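You operate a simulated robot arm through the tools that you are given. There is no shell and no other tool. Be economical: measure what you need, move in short steps, check, and stop when the job is done.

You run a simulated robot arm. Do the job below in one go: nothing can be reset, and whatever is moved stays where it is left.

TASK
Put things in order on the hooks end of the workbench. At the end: the white cartridge is in the grey catch bowl; the blue coffee mill stands where the white cartridge stood; the purple raisins can stands where the green toffee tin stood; the pink wax iron stands where the blue coffee mill stood; the green toffee tin is in the white bowl; whatever was shut is shut again. Leave all else as you found it, and nothing knocked over.

The check looks at the end state, three seconds after you hand in, the way a careful person would. Anything else that was tipped, shoved, dropped, spilled or broken makes it a failure.

THE ROBOT
A 7-joint arm with a two-finger parallel gripper, fixed in place. Base frame: the origin is at the foot of the arm, x ahead of it, y to its left, z up; the work surface is at about z = 0. Lengths are in mm, angles in rad, forces in N, time in s.
With the tool pointing down near the work surface it reaches from about 240 to 620 mm from the base axis. Its first joint turns from -1.152 to 1.152 rad. Payload 2.6 kg.
The tool frame sits at the grasp point between the pads (the TCP): z along the fingers, y along the line on which they close. The tips reach 30 mm beyond it. Largest opening 94 mm; finger width 28, thickness 10; the body of the gripper, 50 by 96 mm, starts 55 mm behind the TCP.
Orientation is told as [roll, pitch, yaw] about the base's x, y, z axes, in that order, counted from this pose: with the fingers straight down and closing along the base's y, the tool's x points along the base's -x, its y along +y and its z along -z.

THE INTERFACE
- The arm moves only by the tool step_arm. Its argument "deltas" is a list of rows, each a list of 7 numbers: the shift along the tool's x, y, z in mm, then the turn, a rotation vector about the tool's x, y, z in rad, then the gripper command, from -1 (shut) to 1 (fully open), values between in proportion. In form: [[tx, ty, tz, rx, ry, rz, jaw], ...]. A call has 1 to 8 rows; each row shifts and turns the commanded pose from where the row before left it, along the tool's axes as they then stand. Rows are played at 5 a second. More than 50 mm and 0.15 rad between two rows, or a gripper value outside its range, and nothing of the call is played. A pose out of reach is approached as far as the arm can. The call stops where the force on the tool passes 40 N (or 10 N more than at its start, if that is more) or the arm is blocked; 0.2 s more then pass. The fingers move at their own pace (about 72 mm/s each) and stop on an object; they squeeze with about 30 N. The grip force told is the motor's: it shows also when the fingers shut on nothing. Time passes only in rows, and 0.2 s behind the last, so rows that do not move let the fingers close. It gives the time, the measured TCP pose, the force on the tool (base axes), the opening and the grip force at its end, in the units of the frame above (readings bear some noise), and new pictures: "pictures" is both (left out), scene, wrist or none.
- Cameras (640 x 400 px; columns grow to the right, rows downward): "scene" is fixed at [30, 424.3, 568.7]; the picture's right is [-0.84, -0.54, 0.00], its down [-0.28, 0.44, -0.85] and it looks along [0.46, -0.72, -0.52] (base axes); focal length 244 px, centre (320, 200). "wrist" rides on the gripper at [-37, 0, -58] in the tool frame; the picture's right is [0.00, -1.00, 0.00], its down [0.97, 0.00, -0.24] and it looks along [0.24, 0.00, 0.97] (tool axes); focal length 218 px, centre (320, 200).
- point_at(camera, pixels): for up to 12 pixels [column, row] of the newest picture of that camera ("zoom" is the newest enlarged one), the place [x, y, z] in the base frame of the surface seen there, good to about 2 mm. No time passes.
- inspect(camera, box): a new picture of the part [left, top, right, bottom] of that camera's present view, enlarged. No time passes.
- close_job(): hands the job in; it is judged then, once.

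Keep the steps short. Do not move on a guess: measure, check each grasp and each placing, and mend mistakes. In all there are 80 turns and 120 pictures (those below and enlarged ones count). Leave the gripper open and the arm clear of the work at the hand-in unless told otherwise, and finish with a single line.

The tools are called after "Emit:" as a command line: name --pt "numbers of a row" for each row, then --argument value for the rest, lists and objects as JSON in quotes. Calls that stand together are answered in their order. step_arm: Moves the arm, as the interface text tells. Its arguments: {"type":"object","properties":{"deltas":{"type":"array"},"pictures":{"type":"string","enum":["both","scene","wrist","none"]}},"required":["deltas"]} The other tools are called the same way: point_at (camera, pixels) gives the place of the surface under pixels of a picture; inspect (camera, box) takes an enlarged picture of a part of a camera's view; close_job () hands the job in.

At the start:

```text
clock: 0.0
tcp_pos: [334.6, -136.3, 368.4]
orientation: [-0.001, -0.001, 0.001]
force: [-1.1, 0.4, 0.5]
width: 93.8
finger_force: 0.1
```

scene: 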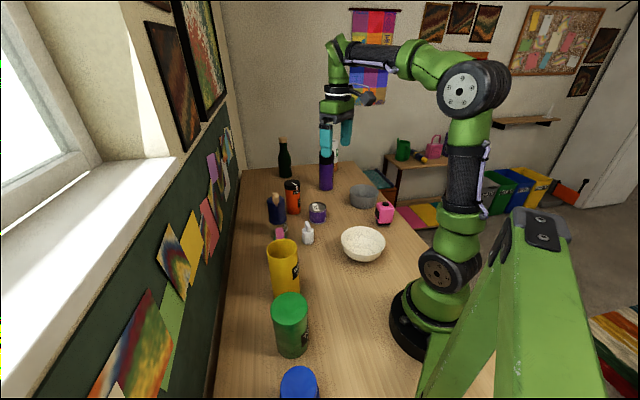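
wrist: 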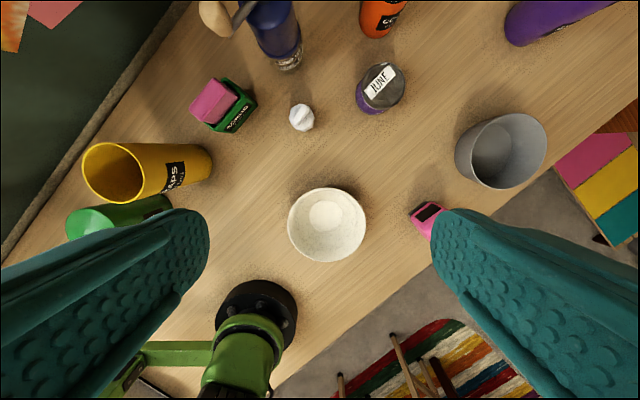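

I see a bench with many things. First I enlarge the work area in both views to identify the objects.

Emit:
inspect --camera "scene" --box '[230, 120, 430, 280]'

Emit:
inspect --camera "wrist" --box '[60, 0, 640, 280]'

Emit:
inspect --camera "scene" --box '[200, 220, 460, 400]'

```text
2.50 times, centred on (330, 200) of scene
```

zoom: 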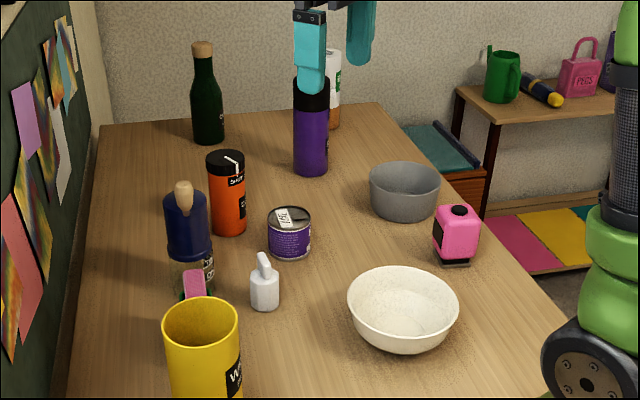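

```text
1.10 times, centred on (350, 140) of wrist
```

zoom: 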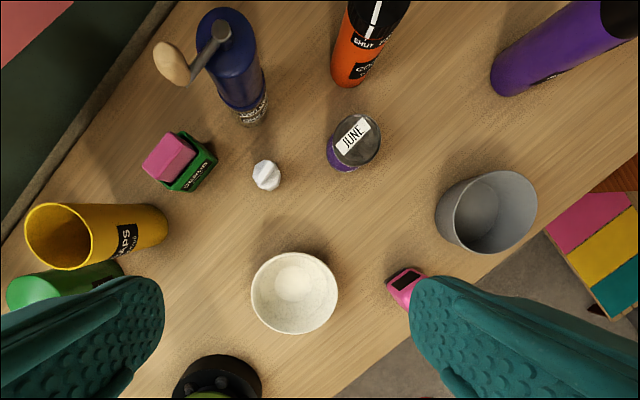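

```text
2.22 times, centred on (330, 310) of scene
```

zoom: 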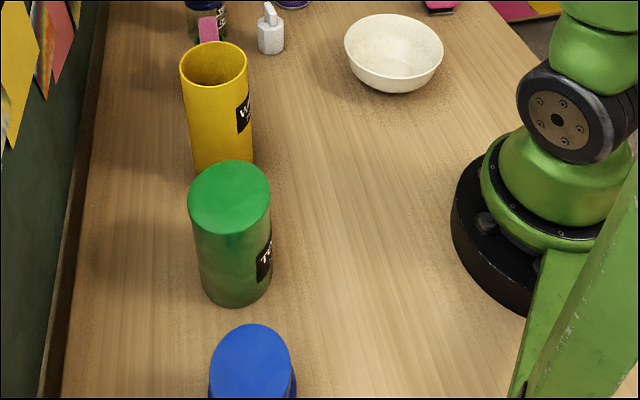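

Labels need reading. I zoom in on the green things, the purple can, the orange can, and the purple bottle.

Emit:
inspect --camera "wrist" --box '[170, 60, 340, 166]'

Emit:
inspect --camera "scene" --box '[260, 280, 320, 360]'

Emit:
inspect --camera "scene" --box '[260, 170, 340, 250]'

Emit:
inspect --camera "wrist" --box '[340, 0, 500, 120]'

Emit:
inspect --camera "scene" --box '[310, 140, 410, 240]'

```text
3.76 times, centred on (255, 113) of wrist
```

zoom: 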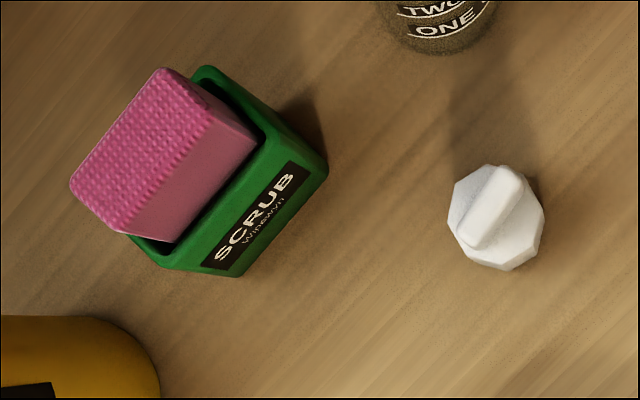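

```text
5.00 times, centred on (290, 320) of scene
```

zoom: 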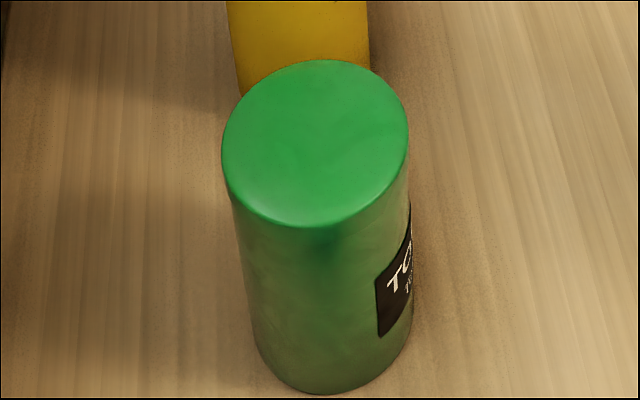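

```text
5.00 times, centred on (300, 210) of scene
```

zoom: 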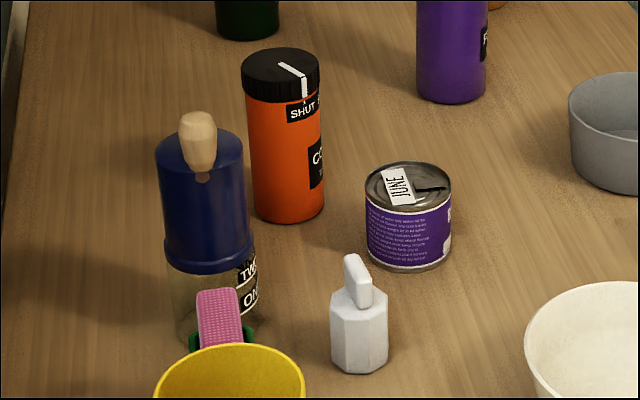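

```text
3.33 times, centred on (420, 60) of wrist
```

zoom: 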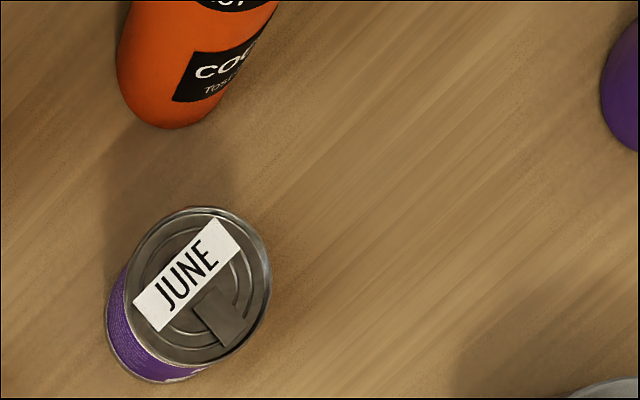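

```text
4.00 times, centred on (360, 190) of scene
```

zoom: 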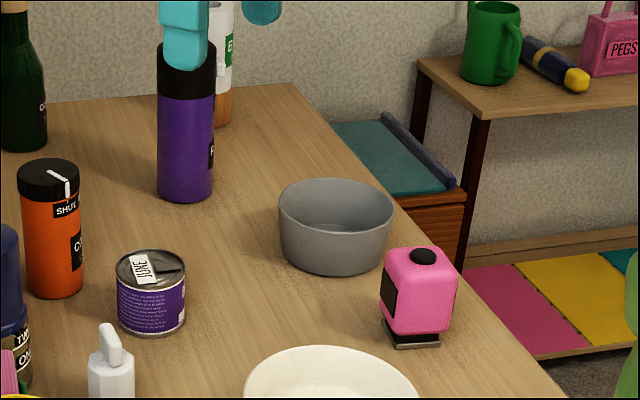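

Now I measure: tops and bases of each object.

Emit:
point_at --camera "scene" --pixels '[[289, 306], [272, 308], [308, 306], [291, 355], [284, 242], [299, 375], [308, 224], [308, 240], [317, 206], [317, 220], [279, 195], [279, 225]]'

Emit:
point_at --camera "scene" --pixels '[[384, 204], [384, 222], [363, 190], [363, 200], [363, 240], [363, 250], [292, 184], [292, 212], [326, 187], [337, 155], [328, 160], [285, 175]]'

Emit:
point_at --camera "wrist" --pixels '[[380, 88], [302, 117], [327, 218], [327, 190], [290, 225], [366, 225], [327, 260], [500, 150], [460, 150], [543, 140], [428, 214], [276, 20]]'

```text
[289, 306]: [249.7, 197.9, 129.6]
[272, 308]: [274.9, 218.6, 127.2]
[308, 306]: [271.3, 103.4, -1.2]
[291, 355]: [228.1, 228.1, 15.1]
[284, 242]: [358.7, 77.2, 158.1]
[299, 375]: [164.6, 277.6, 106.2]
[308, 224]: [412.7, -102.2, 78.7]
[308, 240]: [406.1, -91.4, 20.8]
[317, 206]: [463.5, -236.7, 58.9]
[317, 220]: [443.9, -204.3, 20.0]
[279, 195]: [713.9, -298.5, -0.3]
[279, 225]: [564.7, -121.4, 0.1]
```

```text
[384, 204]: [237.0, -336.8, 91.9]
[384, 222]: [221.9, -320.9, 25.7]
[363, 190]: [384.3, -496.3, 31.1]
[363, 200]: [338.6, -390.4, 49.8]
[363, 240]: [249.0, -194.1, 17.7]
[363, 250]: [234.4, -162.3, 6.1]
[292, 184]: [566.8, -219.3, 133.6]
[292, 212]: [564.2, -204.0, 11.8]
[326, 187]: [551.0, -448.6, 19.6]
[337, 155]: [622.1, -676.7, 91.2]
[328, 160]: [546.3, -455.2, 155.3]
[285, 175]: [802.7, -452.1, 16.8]
```

```text
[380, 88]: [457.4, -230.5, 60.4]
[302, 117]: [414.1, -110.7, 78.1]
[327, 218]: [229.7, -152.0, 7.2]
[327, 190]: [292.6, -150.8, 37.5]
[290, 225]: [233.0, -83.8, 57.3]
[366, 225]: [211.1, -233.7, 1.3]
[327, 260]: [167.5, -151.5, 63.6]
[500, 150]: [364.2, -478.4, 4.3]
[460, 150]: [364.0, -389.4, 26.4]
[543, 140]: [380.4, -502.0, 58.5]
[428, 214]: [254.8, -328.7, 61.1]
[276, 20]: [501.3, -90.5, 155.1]
```

The green cylinder is the "TO…" tin at about (247,205), the cartridge at (414,-105), the mill at (500,-90), the can at (456,-228), and the iron at (235,-325). I move above the cartridge to see it from nearby.

Emit:
step_arm --pt "-30 10 20 0 0 0 1" --pt "-30 10 20 0 0 0 1" --pt "-5 10 20 0 0 0 1" --pt "0 0 20 0 0 0 1"

```text
clock: 1.0
tcp_pos: [399.1, -105.6, 284.8]
orientation: [0.001, 0.001, 0.0]
force: [0.1, -0.4, -0.8]
width: 94.2
finger_force: 0.2
```

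scene: 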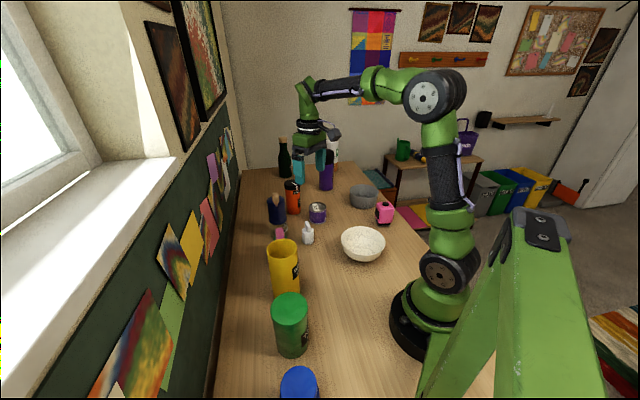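
wrist: 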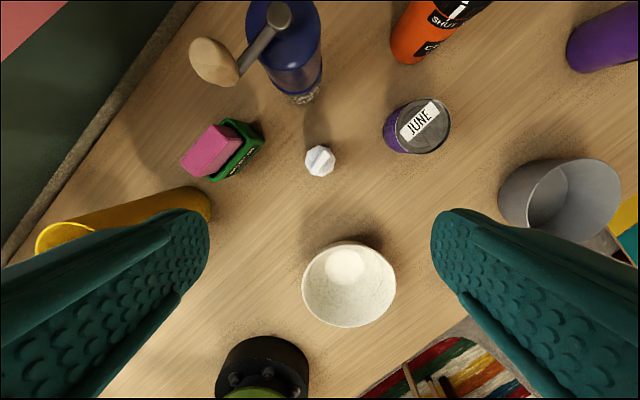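

Measure cartridge and mill precisely with zooms.

Emit:
inspect --camera "wrist" --box '[280, 130, 360, 190]'

Emit:
inspect --camera "wrist" --box '[170, 0, 340, 106]'

Emit:
point_at --camera "zoom" --pixels '[[415, 40], [300, 170], [240, 260], [90, 230], [380, 150], [430, 250], [490, 345], [420, 350], [580, 310], [300, 60], [575, 120], [270, 180]]'

Emit:
point_at --camera "wrist" --pixels '[[319, 155], [312, 167], [325, 153], [308, 160], [334, 160], [319, 175], [319, 178], [306, 152], [330, 148], [195, 158], [255, 145], [235, 178]]'

```text
6.67 times, centred on (320, 160) of wrist
```

zoom: 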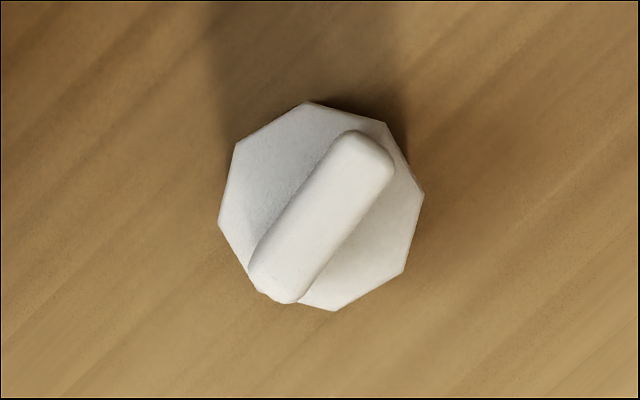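

```text
3.76 times, centred on (255, 53) of wrist
```

zoom: 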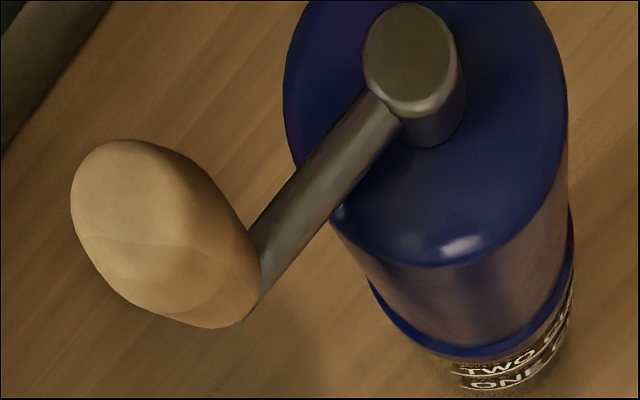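

```text
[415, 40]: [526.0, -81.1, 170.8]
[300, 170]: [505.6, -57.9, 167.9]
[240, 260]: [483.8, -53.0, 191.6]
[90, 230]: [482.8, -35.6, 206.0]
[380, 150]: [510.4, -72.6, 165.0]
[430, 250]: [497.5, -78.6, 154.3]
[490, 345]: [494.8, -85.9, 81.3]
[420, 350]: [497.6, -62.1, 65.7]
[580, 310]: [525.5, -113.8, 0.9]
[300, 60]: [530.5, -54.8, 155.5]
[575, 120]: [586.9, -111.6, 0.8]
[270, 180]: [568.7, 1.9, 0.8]
```

```text
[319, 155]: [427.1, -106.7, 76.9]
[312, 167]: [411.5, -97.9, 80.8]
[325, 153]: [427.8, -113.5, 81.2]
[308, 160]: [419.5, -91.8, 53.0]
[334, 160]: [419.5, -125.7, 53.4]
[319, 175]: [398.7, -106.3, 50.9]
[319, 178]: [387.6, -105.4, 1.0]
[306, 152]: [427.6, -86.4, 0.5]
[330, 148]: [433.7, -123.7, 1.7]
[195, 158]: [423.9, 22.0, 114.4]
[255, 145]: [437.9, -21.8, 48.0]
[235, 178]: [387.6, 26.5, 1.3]
```

Cartridge: body top z≈52, a fin along base (0.82,-0.57) up to z≈81, centred at (418,-107). That is its stand spot. I'll grip the fin so the fingers stay above the bowl's floor. First centre, turn 0.61 rad, and come down to z≈125.

Emit:
step_arm --pt "-18.9 -1.2 0 0 0 0 0" --pt "0 0 30 0 0 0.122 0" --pt "0 0 30 0 0 0.122 -0.2" --pt "0 0 30 0 0 0.122 -0.2" --pt "0 0 35 0 0 0.122 -0.2" --pt "0 0 35 0 0 0.122 -0.2" --pt "0 0 0 0 0 0 -0.2"

```text
clock: 2.6
tcp_pos: [418.4, -106.3, 129.4]
orientation: [0.0, 0.0, -0.613]
force: [-0.1, -0.4, -0.4]
width: 37.8
finger_force: 0.2
```

scene: 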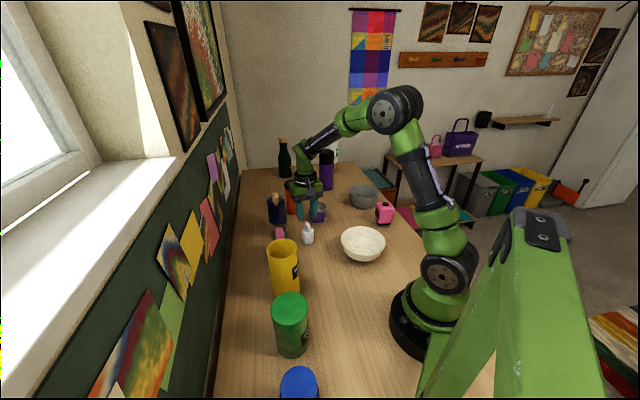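
wrist: 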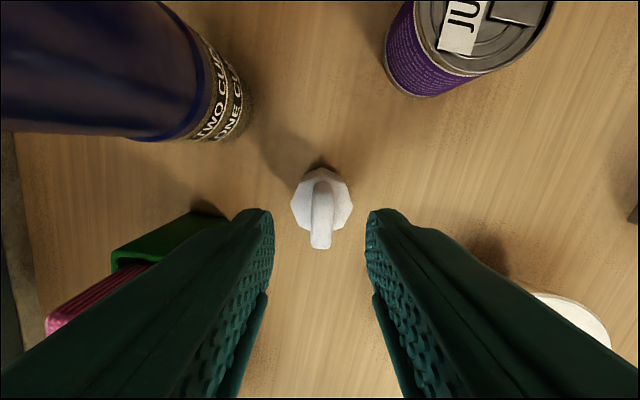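

Fin aligned at (321,210), centred between the pads. I check its place with points before descending.

Emit:
point_at --camera "wrist" --pixels '[[322, 182], [321, 200], [321, 232], [321, 243], [298, 205], [346, 205], [323, 173]]'

```text
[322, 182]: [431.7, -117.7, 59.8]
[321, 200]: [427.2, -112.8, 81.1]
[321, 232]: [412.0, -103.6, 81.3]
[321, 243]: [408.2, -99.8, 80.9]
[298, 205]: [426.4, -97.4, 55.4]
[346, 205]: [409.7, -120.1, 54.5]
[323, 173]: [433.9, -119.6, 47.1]
```

Fin top centre ≈ (418,-106), top z 81, body top 55–60. I descend to TCP z≈90 (tips at 60), close and check.

Emit:
step_arm --pt "0 0 20 0 0 0 -0.2" --pt "0 0 19.5 0 0 0 -0.2" --pt "0 0 0 0 0 0 -1" --pt "0 0 0 0 0 0 -1" --pt "0 0 0 0 0 0 -1" --pictures "wrist"

```text
clock: 3.8
tcp_pos: [419.1, -106.1, 88.6]
orientation: [0.0, 0.0, -0.612]
force: [-0.3, 0.6, -0.3]
width: 10.9
finger_force: 30.3
```

wrist: 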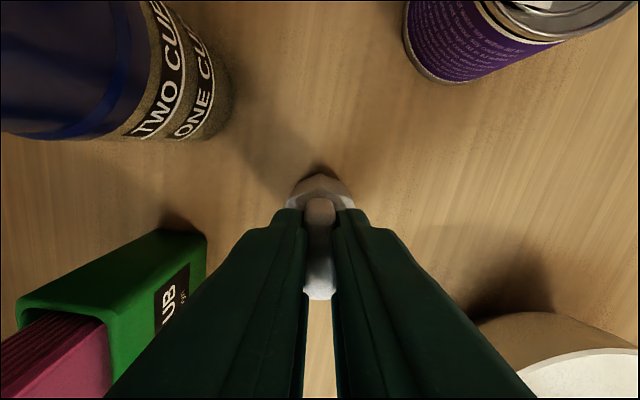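

Fin held (10.9 mm, 30 N). Lift straight up 110 mm.

Emit:
step_arm --pt "0 0 -20 0 0 0 -1" --pt "0 0 -45 0 0 0 -1" --pt "0 0 -45 0 0 0 -1" --pt "0 0 -40 0 0 0 -1"

```text
clock: 4.8
tcp_pos: [416.7, -106.6, 243.2]
orientation: [0.0, 0.0, -0.608]
force: [-0.2, 0.5, -1.4]
width: 11.1
finger_force: 29.8
```

scene: 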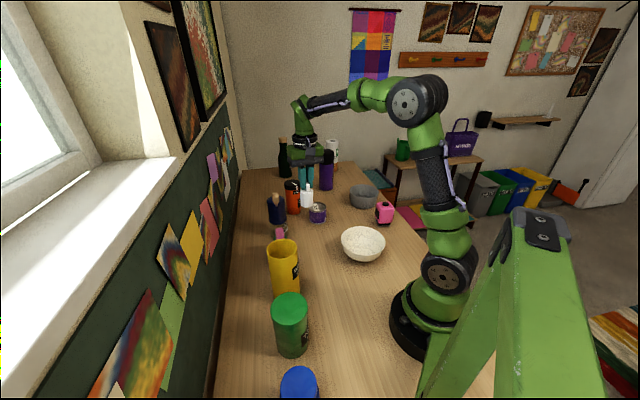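
wrist: 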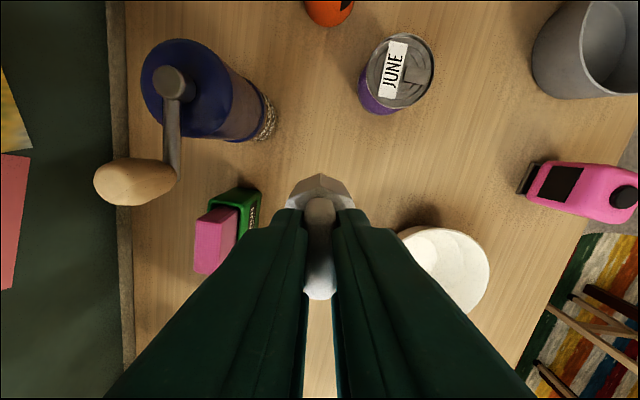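

Cartridge is up, nothing disturbed. I go towards the grey bowl, to about (365,-380), keeping z 243.

Emit:
step_arm --pt "-16.4 -36.4 0 0 0 0 -1" --pt "-16.4 -36.4 0 0 0 0 -1" --pt "-16.4 -36.4 0 0 0 0 -1" --pt "-16.4 -36.4 0 0 0 0 -1" --pt "-16.4 -36.4 0 0 0 0 -1" --pt "-16.4 -36.4 0 0 0 0 -1" --pt "-16.4 -36.4 0 0 0 0 -1"

```text
clock: 6.4
tcp_pos: [366.3, -384.7, 237.8]
orientation: [0.003, -0.001, -0.61]
force: [0.4, -0.7, -1.5]
width: 11.2
finger_force: 30.2
```

scene: 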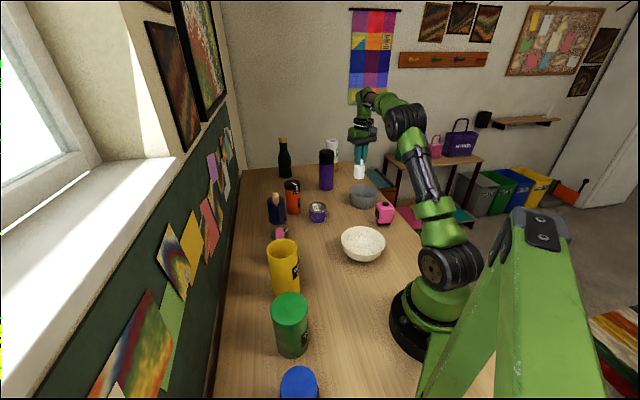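
wrist: 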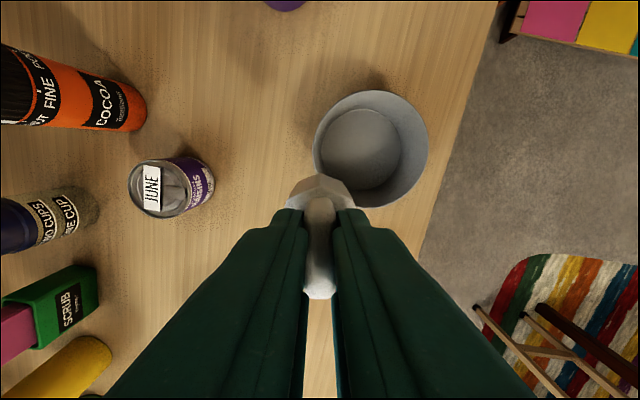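

I read the rim and floor of the grey bowl.

Emit:
point_at --camera "wrist" --pixels '[[358, 148], [330, 140], [390, 140], [370, 112], [370, 180], [427, 148], [370, 94], [315, 148], [375, 204], [410, 180]]'

```text
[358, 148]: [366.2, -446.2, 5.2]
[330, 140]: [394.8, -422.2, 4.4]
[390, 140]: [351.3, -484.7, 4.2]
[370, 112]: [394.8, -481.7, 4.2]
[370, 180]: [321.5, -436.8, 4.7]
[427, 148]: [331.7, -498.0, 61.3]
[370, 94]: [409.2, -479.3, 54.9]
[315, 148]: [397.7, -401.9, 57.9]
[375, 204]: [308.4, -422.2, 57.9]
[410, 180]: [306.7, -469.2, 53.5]
```

Bowl centre (361,-450), floor z≈4.5, rim z≈60. Move over the centre, then lower partway.

Emit:
step_arm --pt "-16.5 -28.3 0 0 0 0 -1" --pt "-16.6 -28.3 0 0 0 0 -1" --pt "0 0 35 0 0 0 -1" --pt "0 0 35 0 0 0 -1" --pt "0 0 30 0 0 0 -1" --pt "0 0 0 0 0 0 -1"

```text
clock: 7.8
tcp_pos: [357.6, -446.2, 137.7]
orientation: [0.001, 0.0, -0.611]
force: [-0.2, 0.4, -1.2]
width: 11.1
finger_force: 30.2
```

scene: 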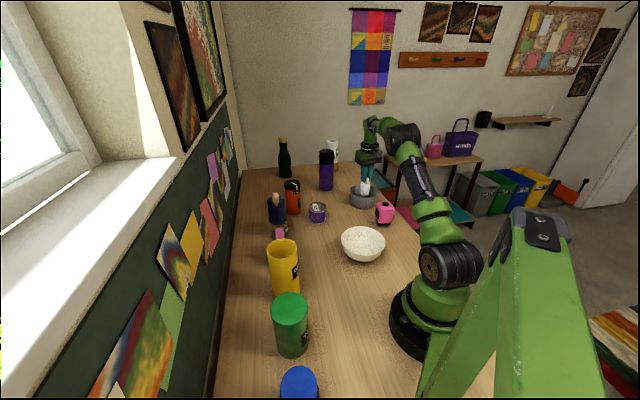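
wrist: 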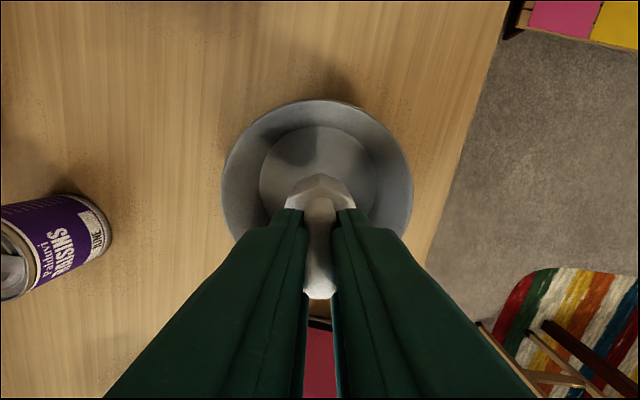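

The can reads "RAISINS". The cartridge hangs over the bowl's middle. Lower about 41 mm in small steps.

Emit:
step_arm --pt "0 0 20 0 0 0 -1" --pt "0 0 15 0 0 0 -1" --pt "0 0 6 0 0 0 -1" --pt "0 0 0 0 0 0 -1" --pictures "scene"

Emit:
inspect --camera "scene" --box '[330, 150, 410, 230]'

```text
clock: 8.8
tcp_pos: [359.5, -448.7, 98.1]
orientation: [-0.001, 0.0, -0.61]
force: [0.0, -0.4, -1.1]
width: 11.2
finger_force: 29.8
```

scene: 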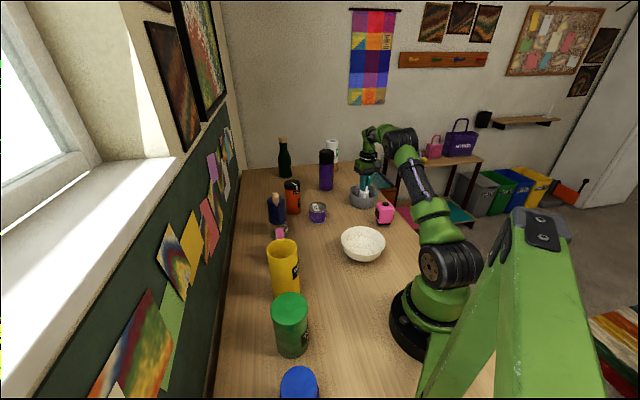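

```text
5.00 times, centred on (370, 190) of scene
```

zoom: 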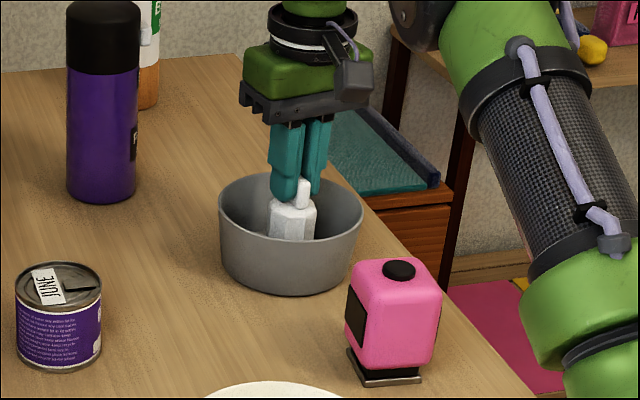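

Lower in 1.5 mm steps until touch.

Emit:
step_arm --pt "0 0 1.5 0 0 0 -1" --pt "0 0 1.5 0 0 0 -1" --pt "0 0 1.5 0 0 0 -1" --pt "0 0 0 0 0 0 -1" --pictures "none"

```text
clock: 9.8
tcp_pos: [360.5, -448.0, 93.4]
orientation: [0.002, -0.001, -0.612]
force: [0.2, 0.3, -0.6]
width: 11.3
finger_force: 30.2
```

Cartridge bottom is now at about z 4.8, on the floor. Open a little, then rise.

Emit:
step_arm --pt "0 0 0.5 0 0 0 -0.6" --pt "0 0 0 0 0 0 -0.4" --pt "0 0 -20 0 0 0 -0.4" --pt "0 0 -40 0 0 0 -0.2" --pt "0 0 -50 0 0 0 0" --pt "0 0 -40 0 0 0 0"

Emit:
inspect --camera "scene" --box '[330, 150, 410, 230]'

```text
clock: 11.2
tcp_pos: [359.7, -447.0, 242.0]
orientation: [0.0, 0.001, -0.608]
force: [-1.0, 1.1, 0.0]
width: 46.9
finger_force: 0.0
```

scene: 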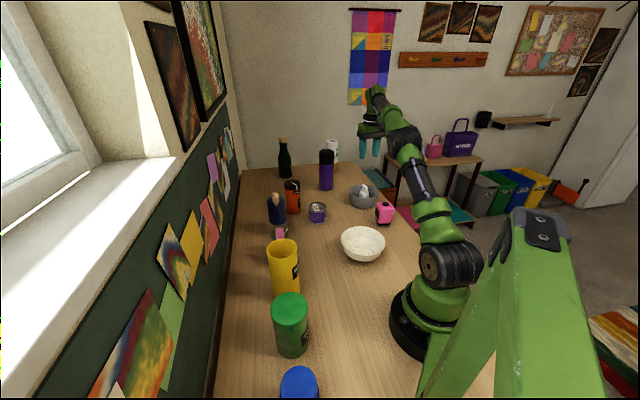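
wrist: 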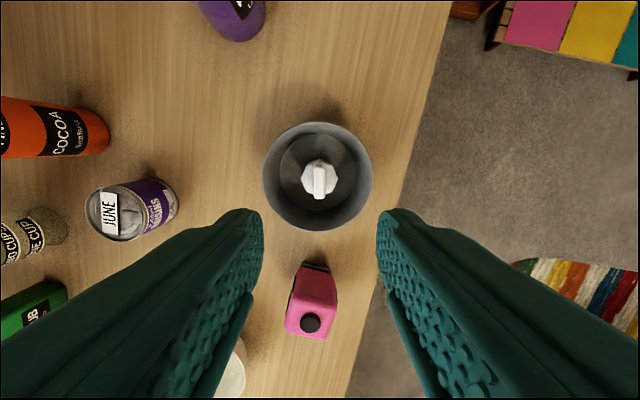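

```text
5.00 times, centred on (370, 190) of scene
```

zoom: 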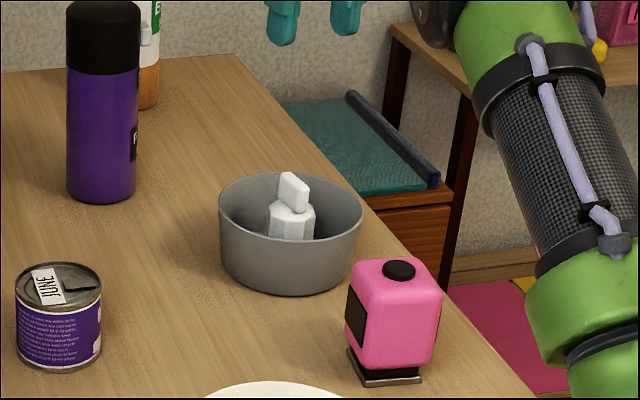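

Cartridge stands in the bowl. While here, measure the wax iron (around pixel (312,305)).

Emit:
inspect --camera "wrist" --box '[270, 245, 360, 355]'

Emit:
point_at --camera "wrist" --pixels '[[310, 323], [315, 300], [290, 326], [327, 334], [303, 278], [333, 283], [318, 267], [302, 262], [328, 268], [312, 285]]'

Emit:
point_at --camera "scene" --pixels '[[377, 203], [392, 205], [376, 222], [392, 222], [384, 226], [380, 212], [395, 213], [384, 204]]'

```text
3.64 times, centred on (315, 300) of wrist
```

zoom: 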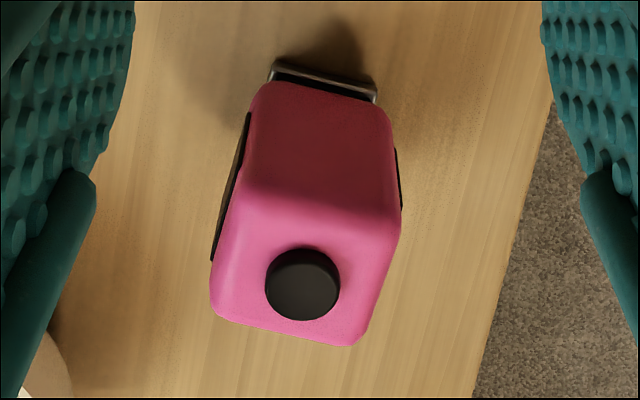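

```text
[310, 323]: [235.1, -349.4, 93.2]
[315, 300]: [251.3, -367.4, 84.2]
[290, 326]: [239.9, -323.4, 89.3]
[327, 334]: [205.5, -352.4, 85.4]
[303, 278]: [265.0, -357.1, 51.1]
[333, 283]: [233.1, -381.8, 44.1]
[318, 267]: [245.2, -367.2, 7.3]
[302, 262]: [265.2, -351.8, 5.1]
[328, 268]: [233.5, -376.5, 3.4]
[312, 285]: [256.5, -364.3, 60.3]
```

```text
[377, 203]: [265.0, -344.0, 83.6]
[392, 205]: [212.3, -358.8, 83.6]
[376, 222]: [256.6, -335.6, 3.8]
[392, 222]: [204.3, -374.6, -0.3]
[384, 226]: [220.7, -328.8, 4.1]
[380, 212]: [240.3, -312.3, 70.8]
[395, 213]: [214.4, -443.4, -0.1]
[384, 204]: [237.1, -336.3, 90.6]
```

Iron centre ≈ (233,-347), top ≈ 88. Now to the mill: rise and travel to about (490,-110), z≈330.

Emit:
step_arm --pt "0 0 -40 0 0 0 0" --pt "12.4 48 -8 0 0 0 0" --pt "12.4 48 -8 0 0 0 0" --pt "12.4 48 -8 0 0 0 0" --pt "12.4 48 -8 0 0 0 0.5" --pt "12.4 48 -8 0 0 0.08 0.5" --pt "12.4 48 -8 0 0 0.09 0.5" --pt "12.4 48 0 0 0 0 0.5"

```text
refused: row 2 steps farther than a row can; nothing moved
```

Emit:
step_arm --pt "0 0 -45 0 0 0 0" --pt "12 46 -6 0 0 0 0" --pt "12 46 -6 0 0 0 0" --pt "12 46 -6 0 0 0 0" --pt "12 46 -6 0 0 0 0.5" --pt "12 46 -6 0 0 0 0.5" --pt "12 46 -6 0 0 0.09 0.5" --pt "12 46 0 0 0 0.085 0.5"

```text
clock: 13.0
tcp_pos: [479.7, -124.2, 314.9]
orientation: [0.001, 0.0, -0.787]
force: [0.7, -0.5, 0.1]
width: 70.3
finger_force: 0.1
out of reach, approached as far as the arm can: row 1
```

scene: 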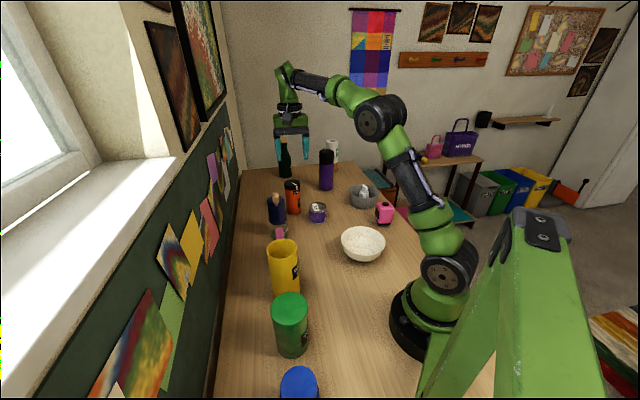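
wrist: 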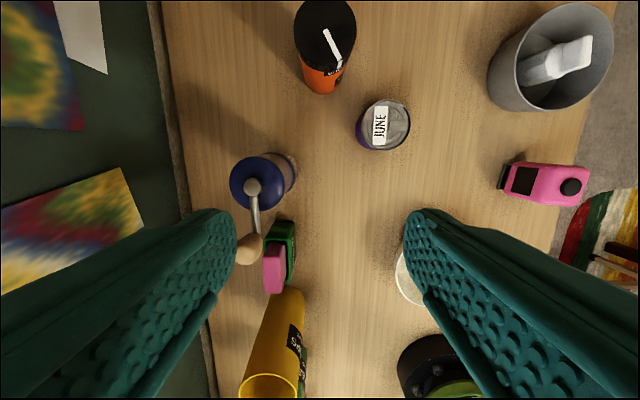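

Good view of the mill from above. Measure the mill's parts.

Emit:
inspect --camera "wrist" --box '[215, 130, 325, 280]'

Emit:
point_at --camera "wrist" --pixels '[[252, 185], [240, 170], [235, 185], [270, 175], [245, 205], [265, 200], [255, 215], [248, 245], [240, 250], [290, 180], [258, 240], [252, 165]]'

```text
2.67 times, centred on (270, 205) of wrist
```

zoom: 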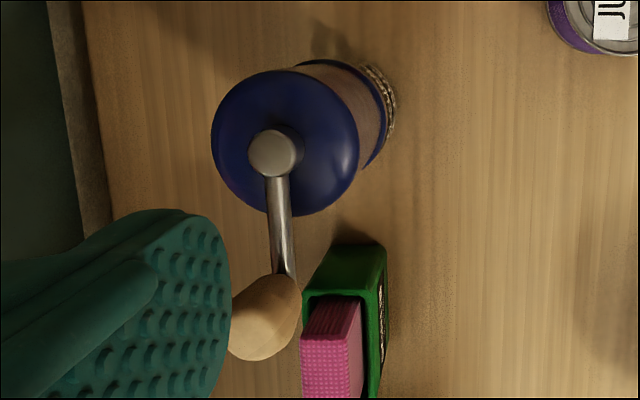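

```text
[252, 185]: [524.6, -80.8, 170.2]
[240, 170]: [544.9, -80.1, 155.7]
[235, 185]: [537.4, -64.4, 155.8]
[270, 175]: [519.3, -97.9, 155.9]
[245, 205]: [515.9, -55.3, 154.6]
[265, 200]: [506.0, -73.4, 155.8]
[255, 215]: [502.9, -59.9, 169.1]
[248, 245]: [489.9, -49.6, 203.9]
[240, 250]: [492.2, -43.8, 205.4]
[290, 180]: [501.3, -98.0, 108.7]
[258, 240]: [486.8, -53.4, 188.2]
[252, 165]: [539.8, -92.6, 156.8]
```

Mill axis (525,-81), top disc z 156, hub 171, knob up to 206 out along (-0.7,0.7). Check how close the wall is before descending.

Emit:
point_at --camera "wrist" --pixels '[[180, 170], [165, 100], [150, 150], [100, 130], [190, 205], [60, 200]]'

Emit:
step_arm --pt "-0.6 31.4 0 0 0 0 1" --pt "-0.6 31.4 0 0 0 0 1" --pt "0 0 35 0 0 0 1" --pt "0 0 0 0 0 0 1"

```text
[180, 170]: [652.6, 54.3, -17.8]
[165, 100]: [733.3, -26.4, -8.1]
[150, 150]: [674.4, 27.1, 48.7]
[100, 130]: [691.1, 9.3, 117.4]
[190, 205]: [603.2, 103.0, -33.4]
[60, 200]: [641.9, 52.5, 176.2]
```

```text
clock: 14.0
tcp_pos: [526.5, -83.4, 281.9]
orientation: [0.0, 0.003, -0.785]
force: [-0.2, -0.4, 0.2]
width: 94.2
finger_force: 0.1
```

scene: 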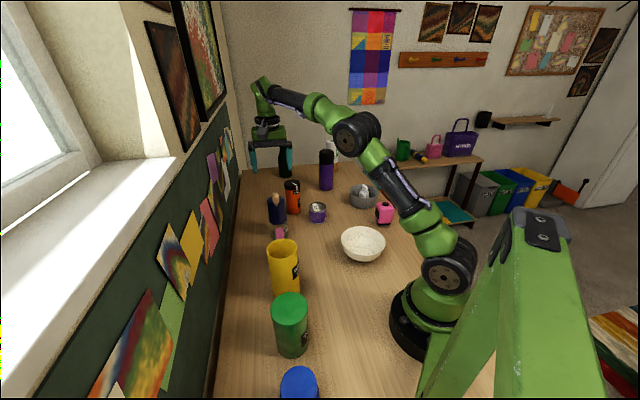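
wrist: 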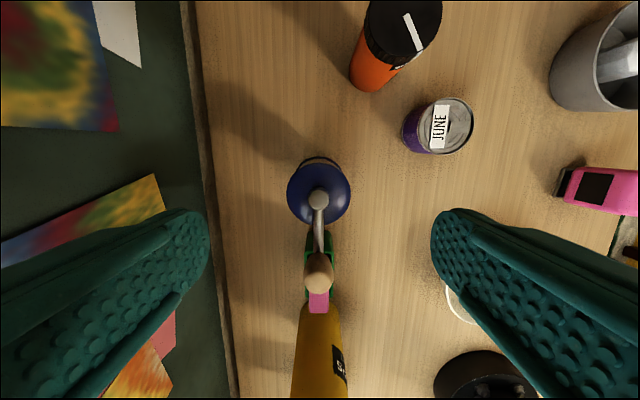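

Well centred (disc at pixel 319). The wall is ~170 mm off. Descend to z≈180 and look.

Emit:
step_arm --pt "0 0 35 0 0 0 1" --pt "0 0 35 0 0 0 1" --pt "0 0 30 0 0 0 1" --pt "0 0 0 0 0 0 1"

Emit:
inspect --camera "scene" --box '[230, 130, 330, 250]'

Emit:
point_at --camera "wrist" --pixels '[[319, 200], [290, 190], [350, 190], [319, 165], [319, 180]]'

```text
clock: 15.0
tcp_pos: [524.4, -82.3, 180.9]
orientation: [0.0, 0.0, -0.784]
force: [-0.4, -0.1, 0.7]
width: 94.1
finger_force: 0.0
```

scene: 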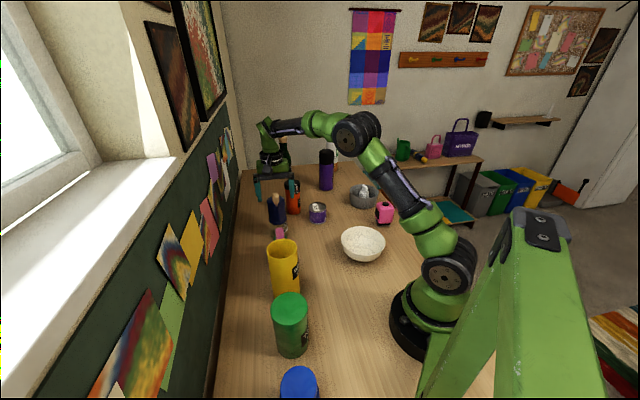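
wrist: 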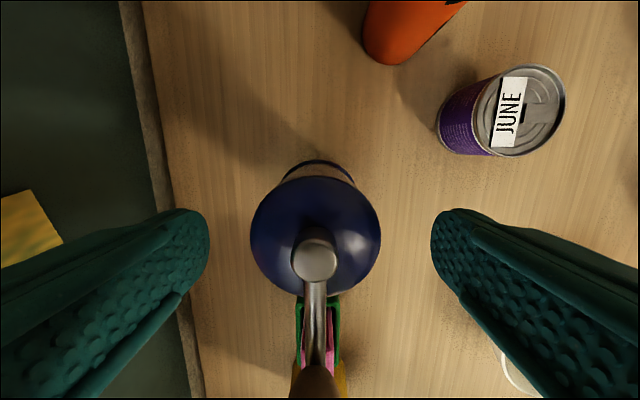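

```text
3.33 times, centred on (280, 190) of scene
```

zoom: 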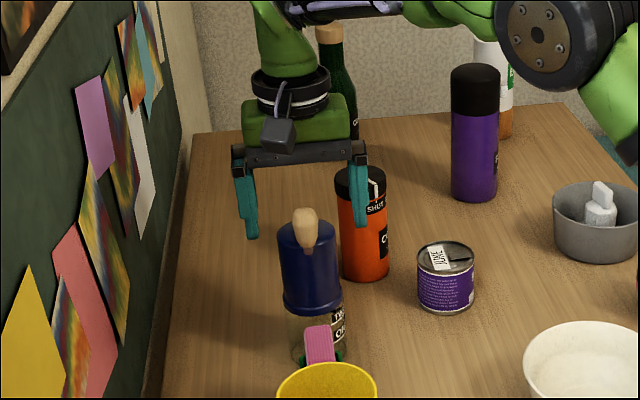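

```text
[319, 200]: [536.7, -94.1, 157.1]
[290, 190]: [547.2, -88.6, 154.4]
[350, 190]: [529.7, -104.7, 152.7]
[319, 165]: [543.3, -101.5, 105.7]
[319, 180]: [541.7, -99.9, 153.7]
```

A dark box with a cable protrudes from the gripper on the knob side. I measure how far and how low it is.

Emit:
point_at --camera "zoom" --pixels '[[278, 135], [276, 150], [265, 130], [290, 148], [278, 120], [300, 130], [300, 152], [300, 165], [305, 215], [340, 158], [355, 190]]'

```text
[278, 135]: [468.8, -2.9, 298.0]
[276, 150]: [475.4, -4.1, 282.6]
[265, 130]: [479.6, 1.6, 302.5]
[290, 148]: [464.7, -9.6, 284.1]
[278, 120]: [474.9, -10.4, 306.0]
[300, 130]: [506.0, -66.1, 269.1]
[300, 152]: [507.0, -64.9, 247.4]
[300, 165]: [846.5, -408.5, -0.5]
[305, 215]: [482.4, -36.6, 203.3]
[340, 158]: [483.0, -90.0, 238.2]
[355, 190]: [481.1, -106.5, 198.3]
```

The box's underside is 101 mm above the TCP, so at TCP z 128 it clears the knob (206) by ~20 mm; the palm face is 24 mm from the axis and the knob ≥ 40. I descend to z≈128, slightly shifted +1.5 in tool y, and grip.

Emit:
step_arm --pt "0 1.5 20 0 0 0 1" --pt "0 0 20 0 0 0 1" --pt "0 0 13 0 0 0 1" --pt "0 0 0 0 0 0 0.4" --pt "0 0 0 0 0 0 0" --pt "0 0 0 0 0 0 -1" --pt "0 0 0 0 0 0 -1"

Emit:
inspect --camera "scene" --box '[230, 150, 330, 250]'

```text
clock: 16.6
tcp_pos: [526.0, -81.0, 128.9]
orientation: [-0.001, 0.0, -0.786]
force: [1.4, 1.2, -0.2]
width: 59.4
finger_force: 30.3
```

scene: 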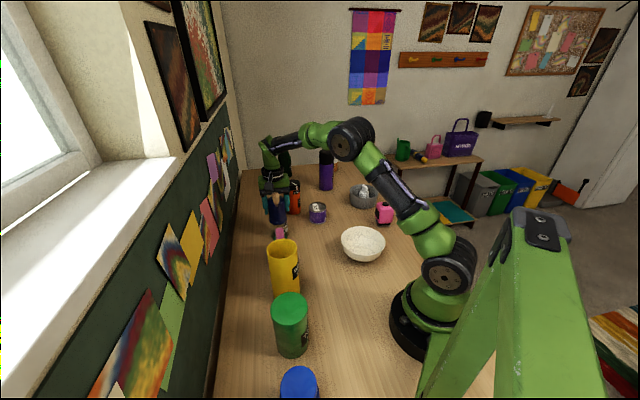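
wrist: 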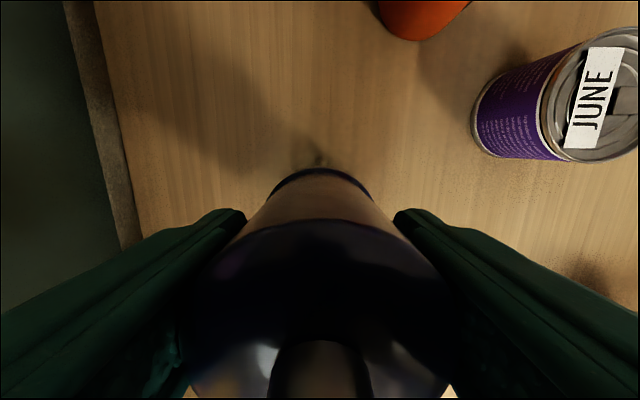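

```text
4.00 times, centred on (280, 200) of scene
```

zoom: 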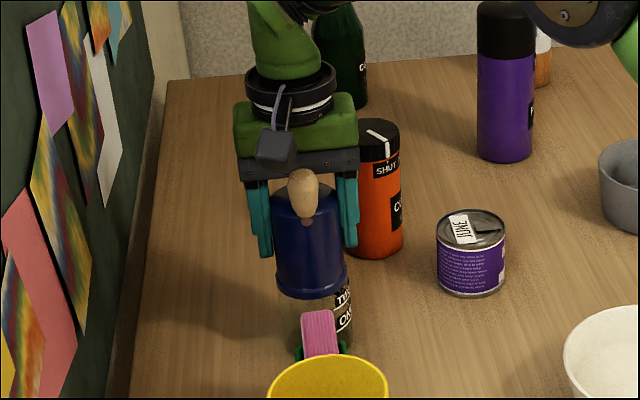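

Body held at 59 mm. I lift 12 mm to see whether the glass comes along.

Emit:
step_arm --pt "0 0 -4 0 0 0 -1" --pt "0 0 -4 0 0 0 -1" --pt "0 0 -6 0 0 0 -1" --pt "0 0 0 0 0 0 -1" --pictures "none"

Emit:
inspect --camera "scene" --box '[250, 180, 320, 250]'

Emit:
inspect --camera "wrist" --box '[180, 80, 460, 260]'

```text
clock: 17.6
tcp_pos: [526.4, -81.4, 141.9]
orientation: [0.0, 0.002, -0.786]
force: [0.2, 0.7, -3.3]
width: 59.5
finger_force: 30.4
```

```text
5.71 times, centred on (285, 215) of scene
```

zoom: 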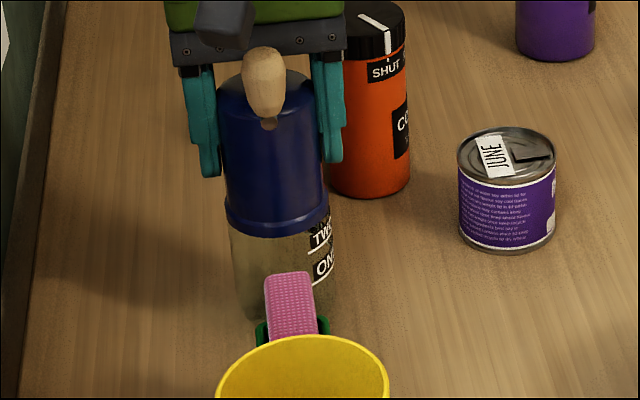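

```text
2.22 times, centred on (320, 170) of wrist
```

zoom: 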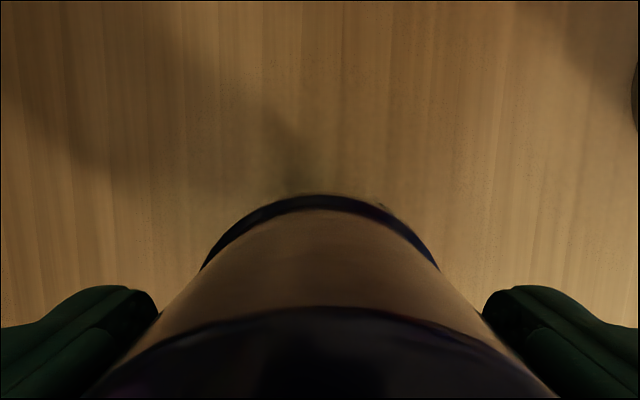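

Label spacing under the flange is unchanged and the weight reads ~3 N: it comes as one. Lift another 45 and verify.

Emit:
step_arm --pt "0 0 -15 0 0 0 -1" --pt "0 0 -30 0 0 0 -1" --pt "0 0 -20 0 0 0 -1" --pt "0 0 0 0 0 0 -1" --pictures "none"

Emit:
inspect --camera "scene" --box '[240, 160, 330, 250]'

```text
clock: 18.6
tcp_pos: [527.1, -81.7, 207.0]
orientation: [0.0, 0.0, -0.787]
force: [0.7, 0.3, -3.6]
width: 59.2
finger_force: 30.1
```

```text
4.44 times, centred on (285, 205) of scene
```

zoom: 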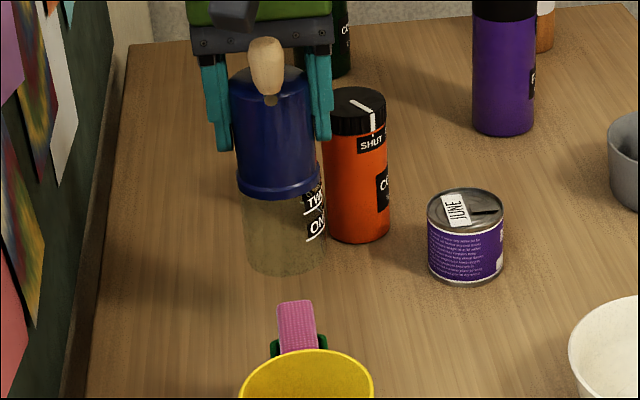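

The whole mill is up. Carry it to (418,-107) and lower to just above the top.

Emit:
step_arm --pt "19 -31.9 0 0 0 0 -1" --pt "19 -31.9 0 0 0 0 -1" --pt "19.1 -31.9 0 0 0 0 -1" --pt "0 0 30 0 0 0 -1" --pt "0 0 30 0 0 0 -1" --pt "0 0 10 0 0 0 -1" --pt "0 0 0 0 0 0 -1"

Emit:
inspect --camera "scene" --box '[250, 170, 350, 270]'

```text
clock: 20.2
tcp_pos: [417.4, -109.0, 136.3]
orientation: [0.0, -0.001, -0.784]
force: [0.2, 0.0, -3.0]
width: 59.1
finger_force: 29.5
```

scene: 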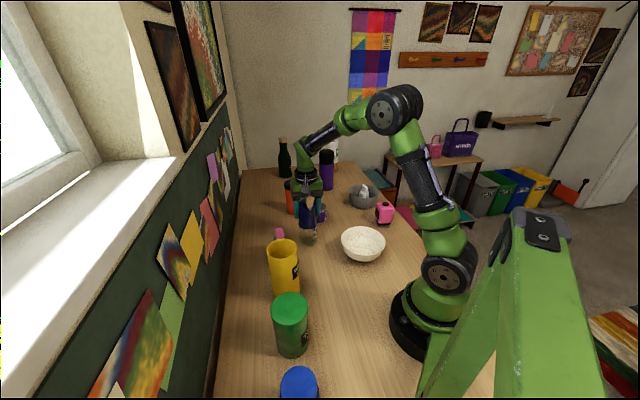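
wrist: 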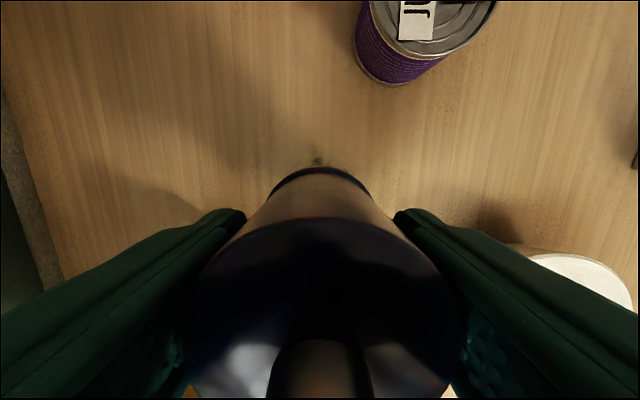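

```text
4.00 times, centred on (300, 220) of scene
```

zoom: 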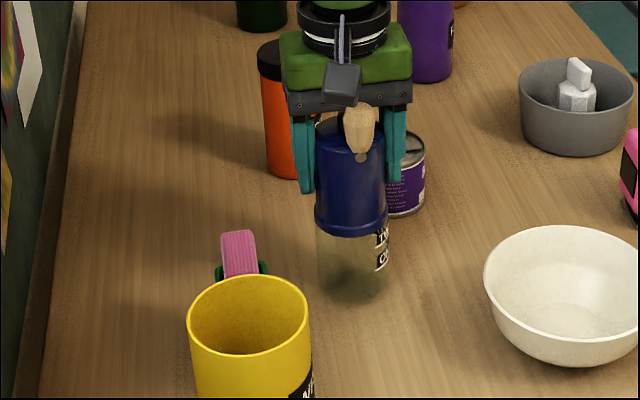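

Lower the last ~7.5 mm gently until the weight comes off.

Emit:
step_arm --pt "0 0 3 0 0 0 -1" --pt "0 0 2 0 0 0 -1" --pt "0 0 1.5 0 0 0 -1" --pt "0 0 1 0 0 0 -1" --pt "0 0 0 0 0 0 -1" --pictures "none"

```text
clock: 21.4
tcp_pos: [418.5, -109.1, 129.1]
orientation: [0.0, 0.003, -0.786]
force: [-0.5, -0.5, -2.7]
width: 59.3
finger_force: 30.0
```

Emit:
step_arm --pt "0 0 0.7 0 0 0 -1" --pt "0 0 0.7 0 0 0 -1" --pt "0 0 0 0 0 0 -1" --pictures "none"

```text
clock: 22.2
tcp_pos: [419.3, -109.2, 127.8]
orientation: [0.0, -0.001, -0.785]
force: [-0.5, 0.1, -2.4]
width: 59.0
finger_force: 30.2
```

Emit:
step_arm --pt "0 0 0.7 0 0 0 -1" --pt "0 0 0.7 0 0 0 -1" --pt "0 0 0 0 0 0 -1" --pictures "none"

Emit:
inspect --camera "scene" --box '[280, 200, 340, 260]'

```text
clock: 23.0
tcp_pos: [418.8, -108.3, 127.6]
orientation: [0.003, -0.001, -0.787]
force: [-9.5, 0.1, 22.0]
width: 59.1
finger_force: 30.1
```

```text
6.67 times, centred on (310, 230) of scene
```

zoom: 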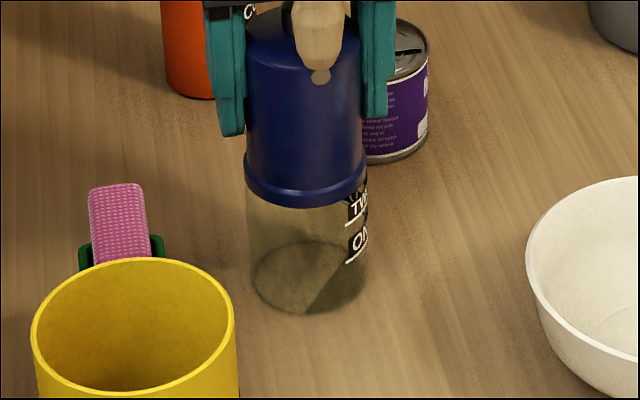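

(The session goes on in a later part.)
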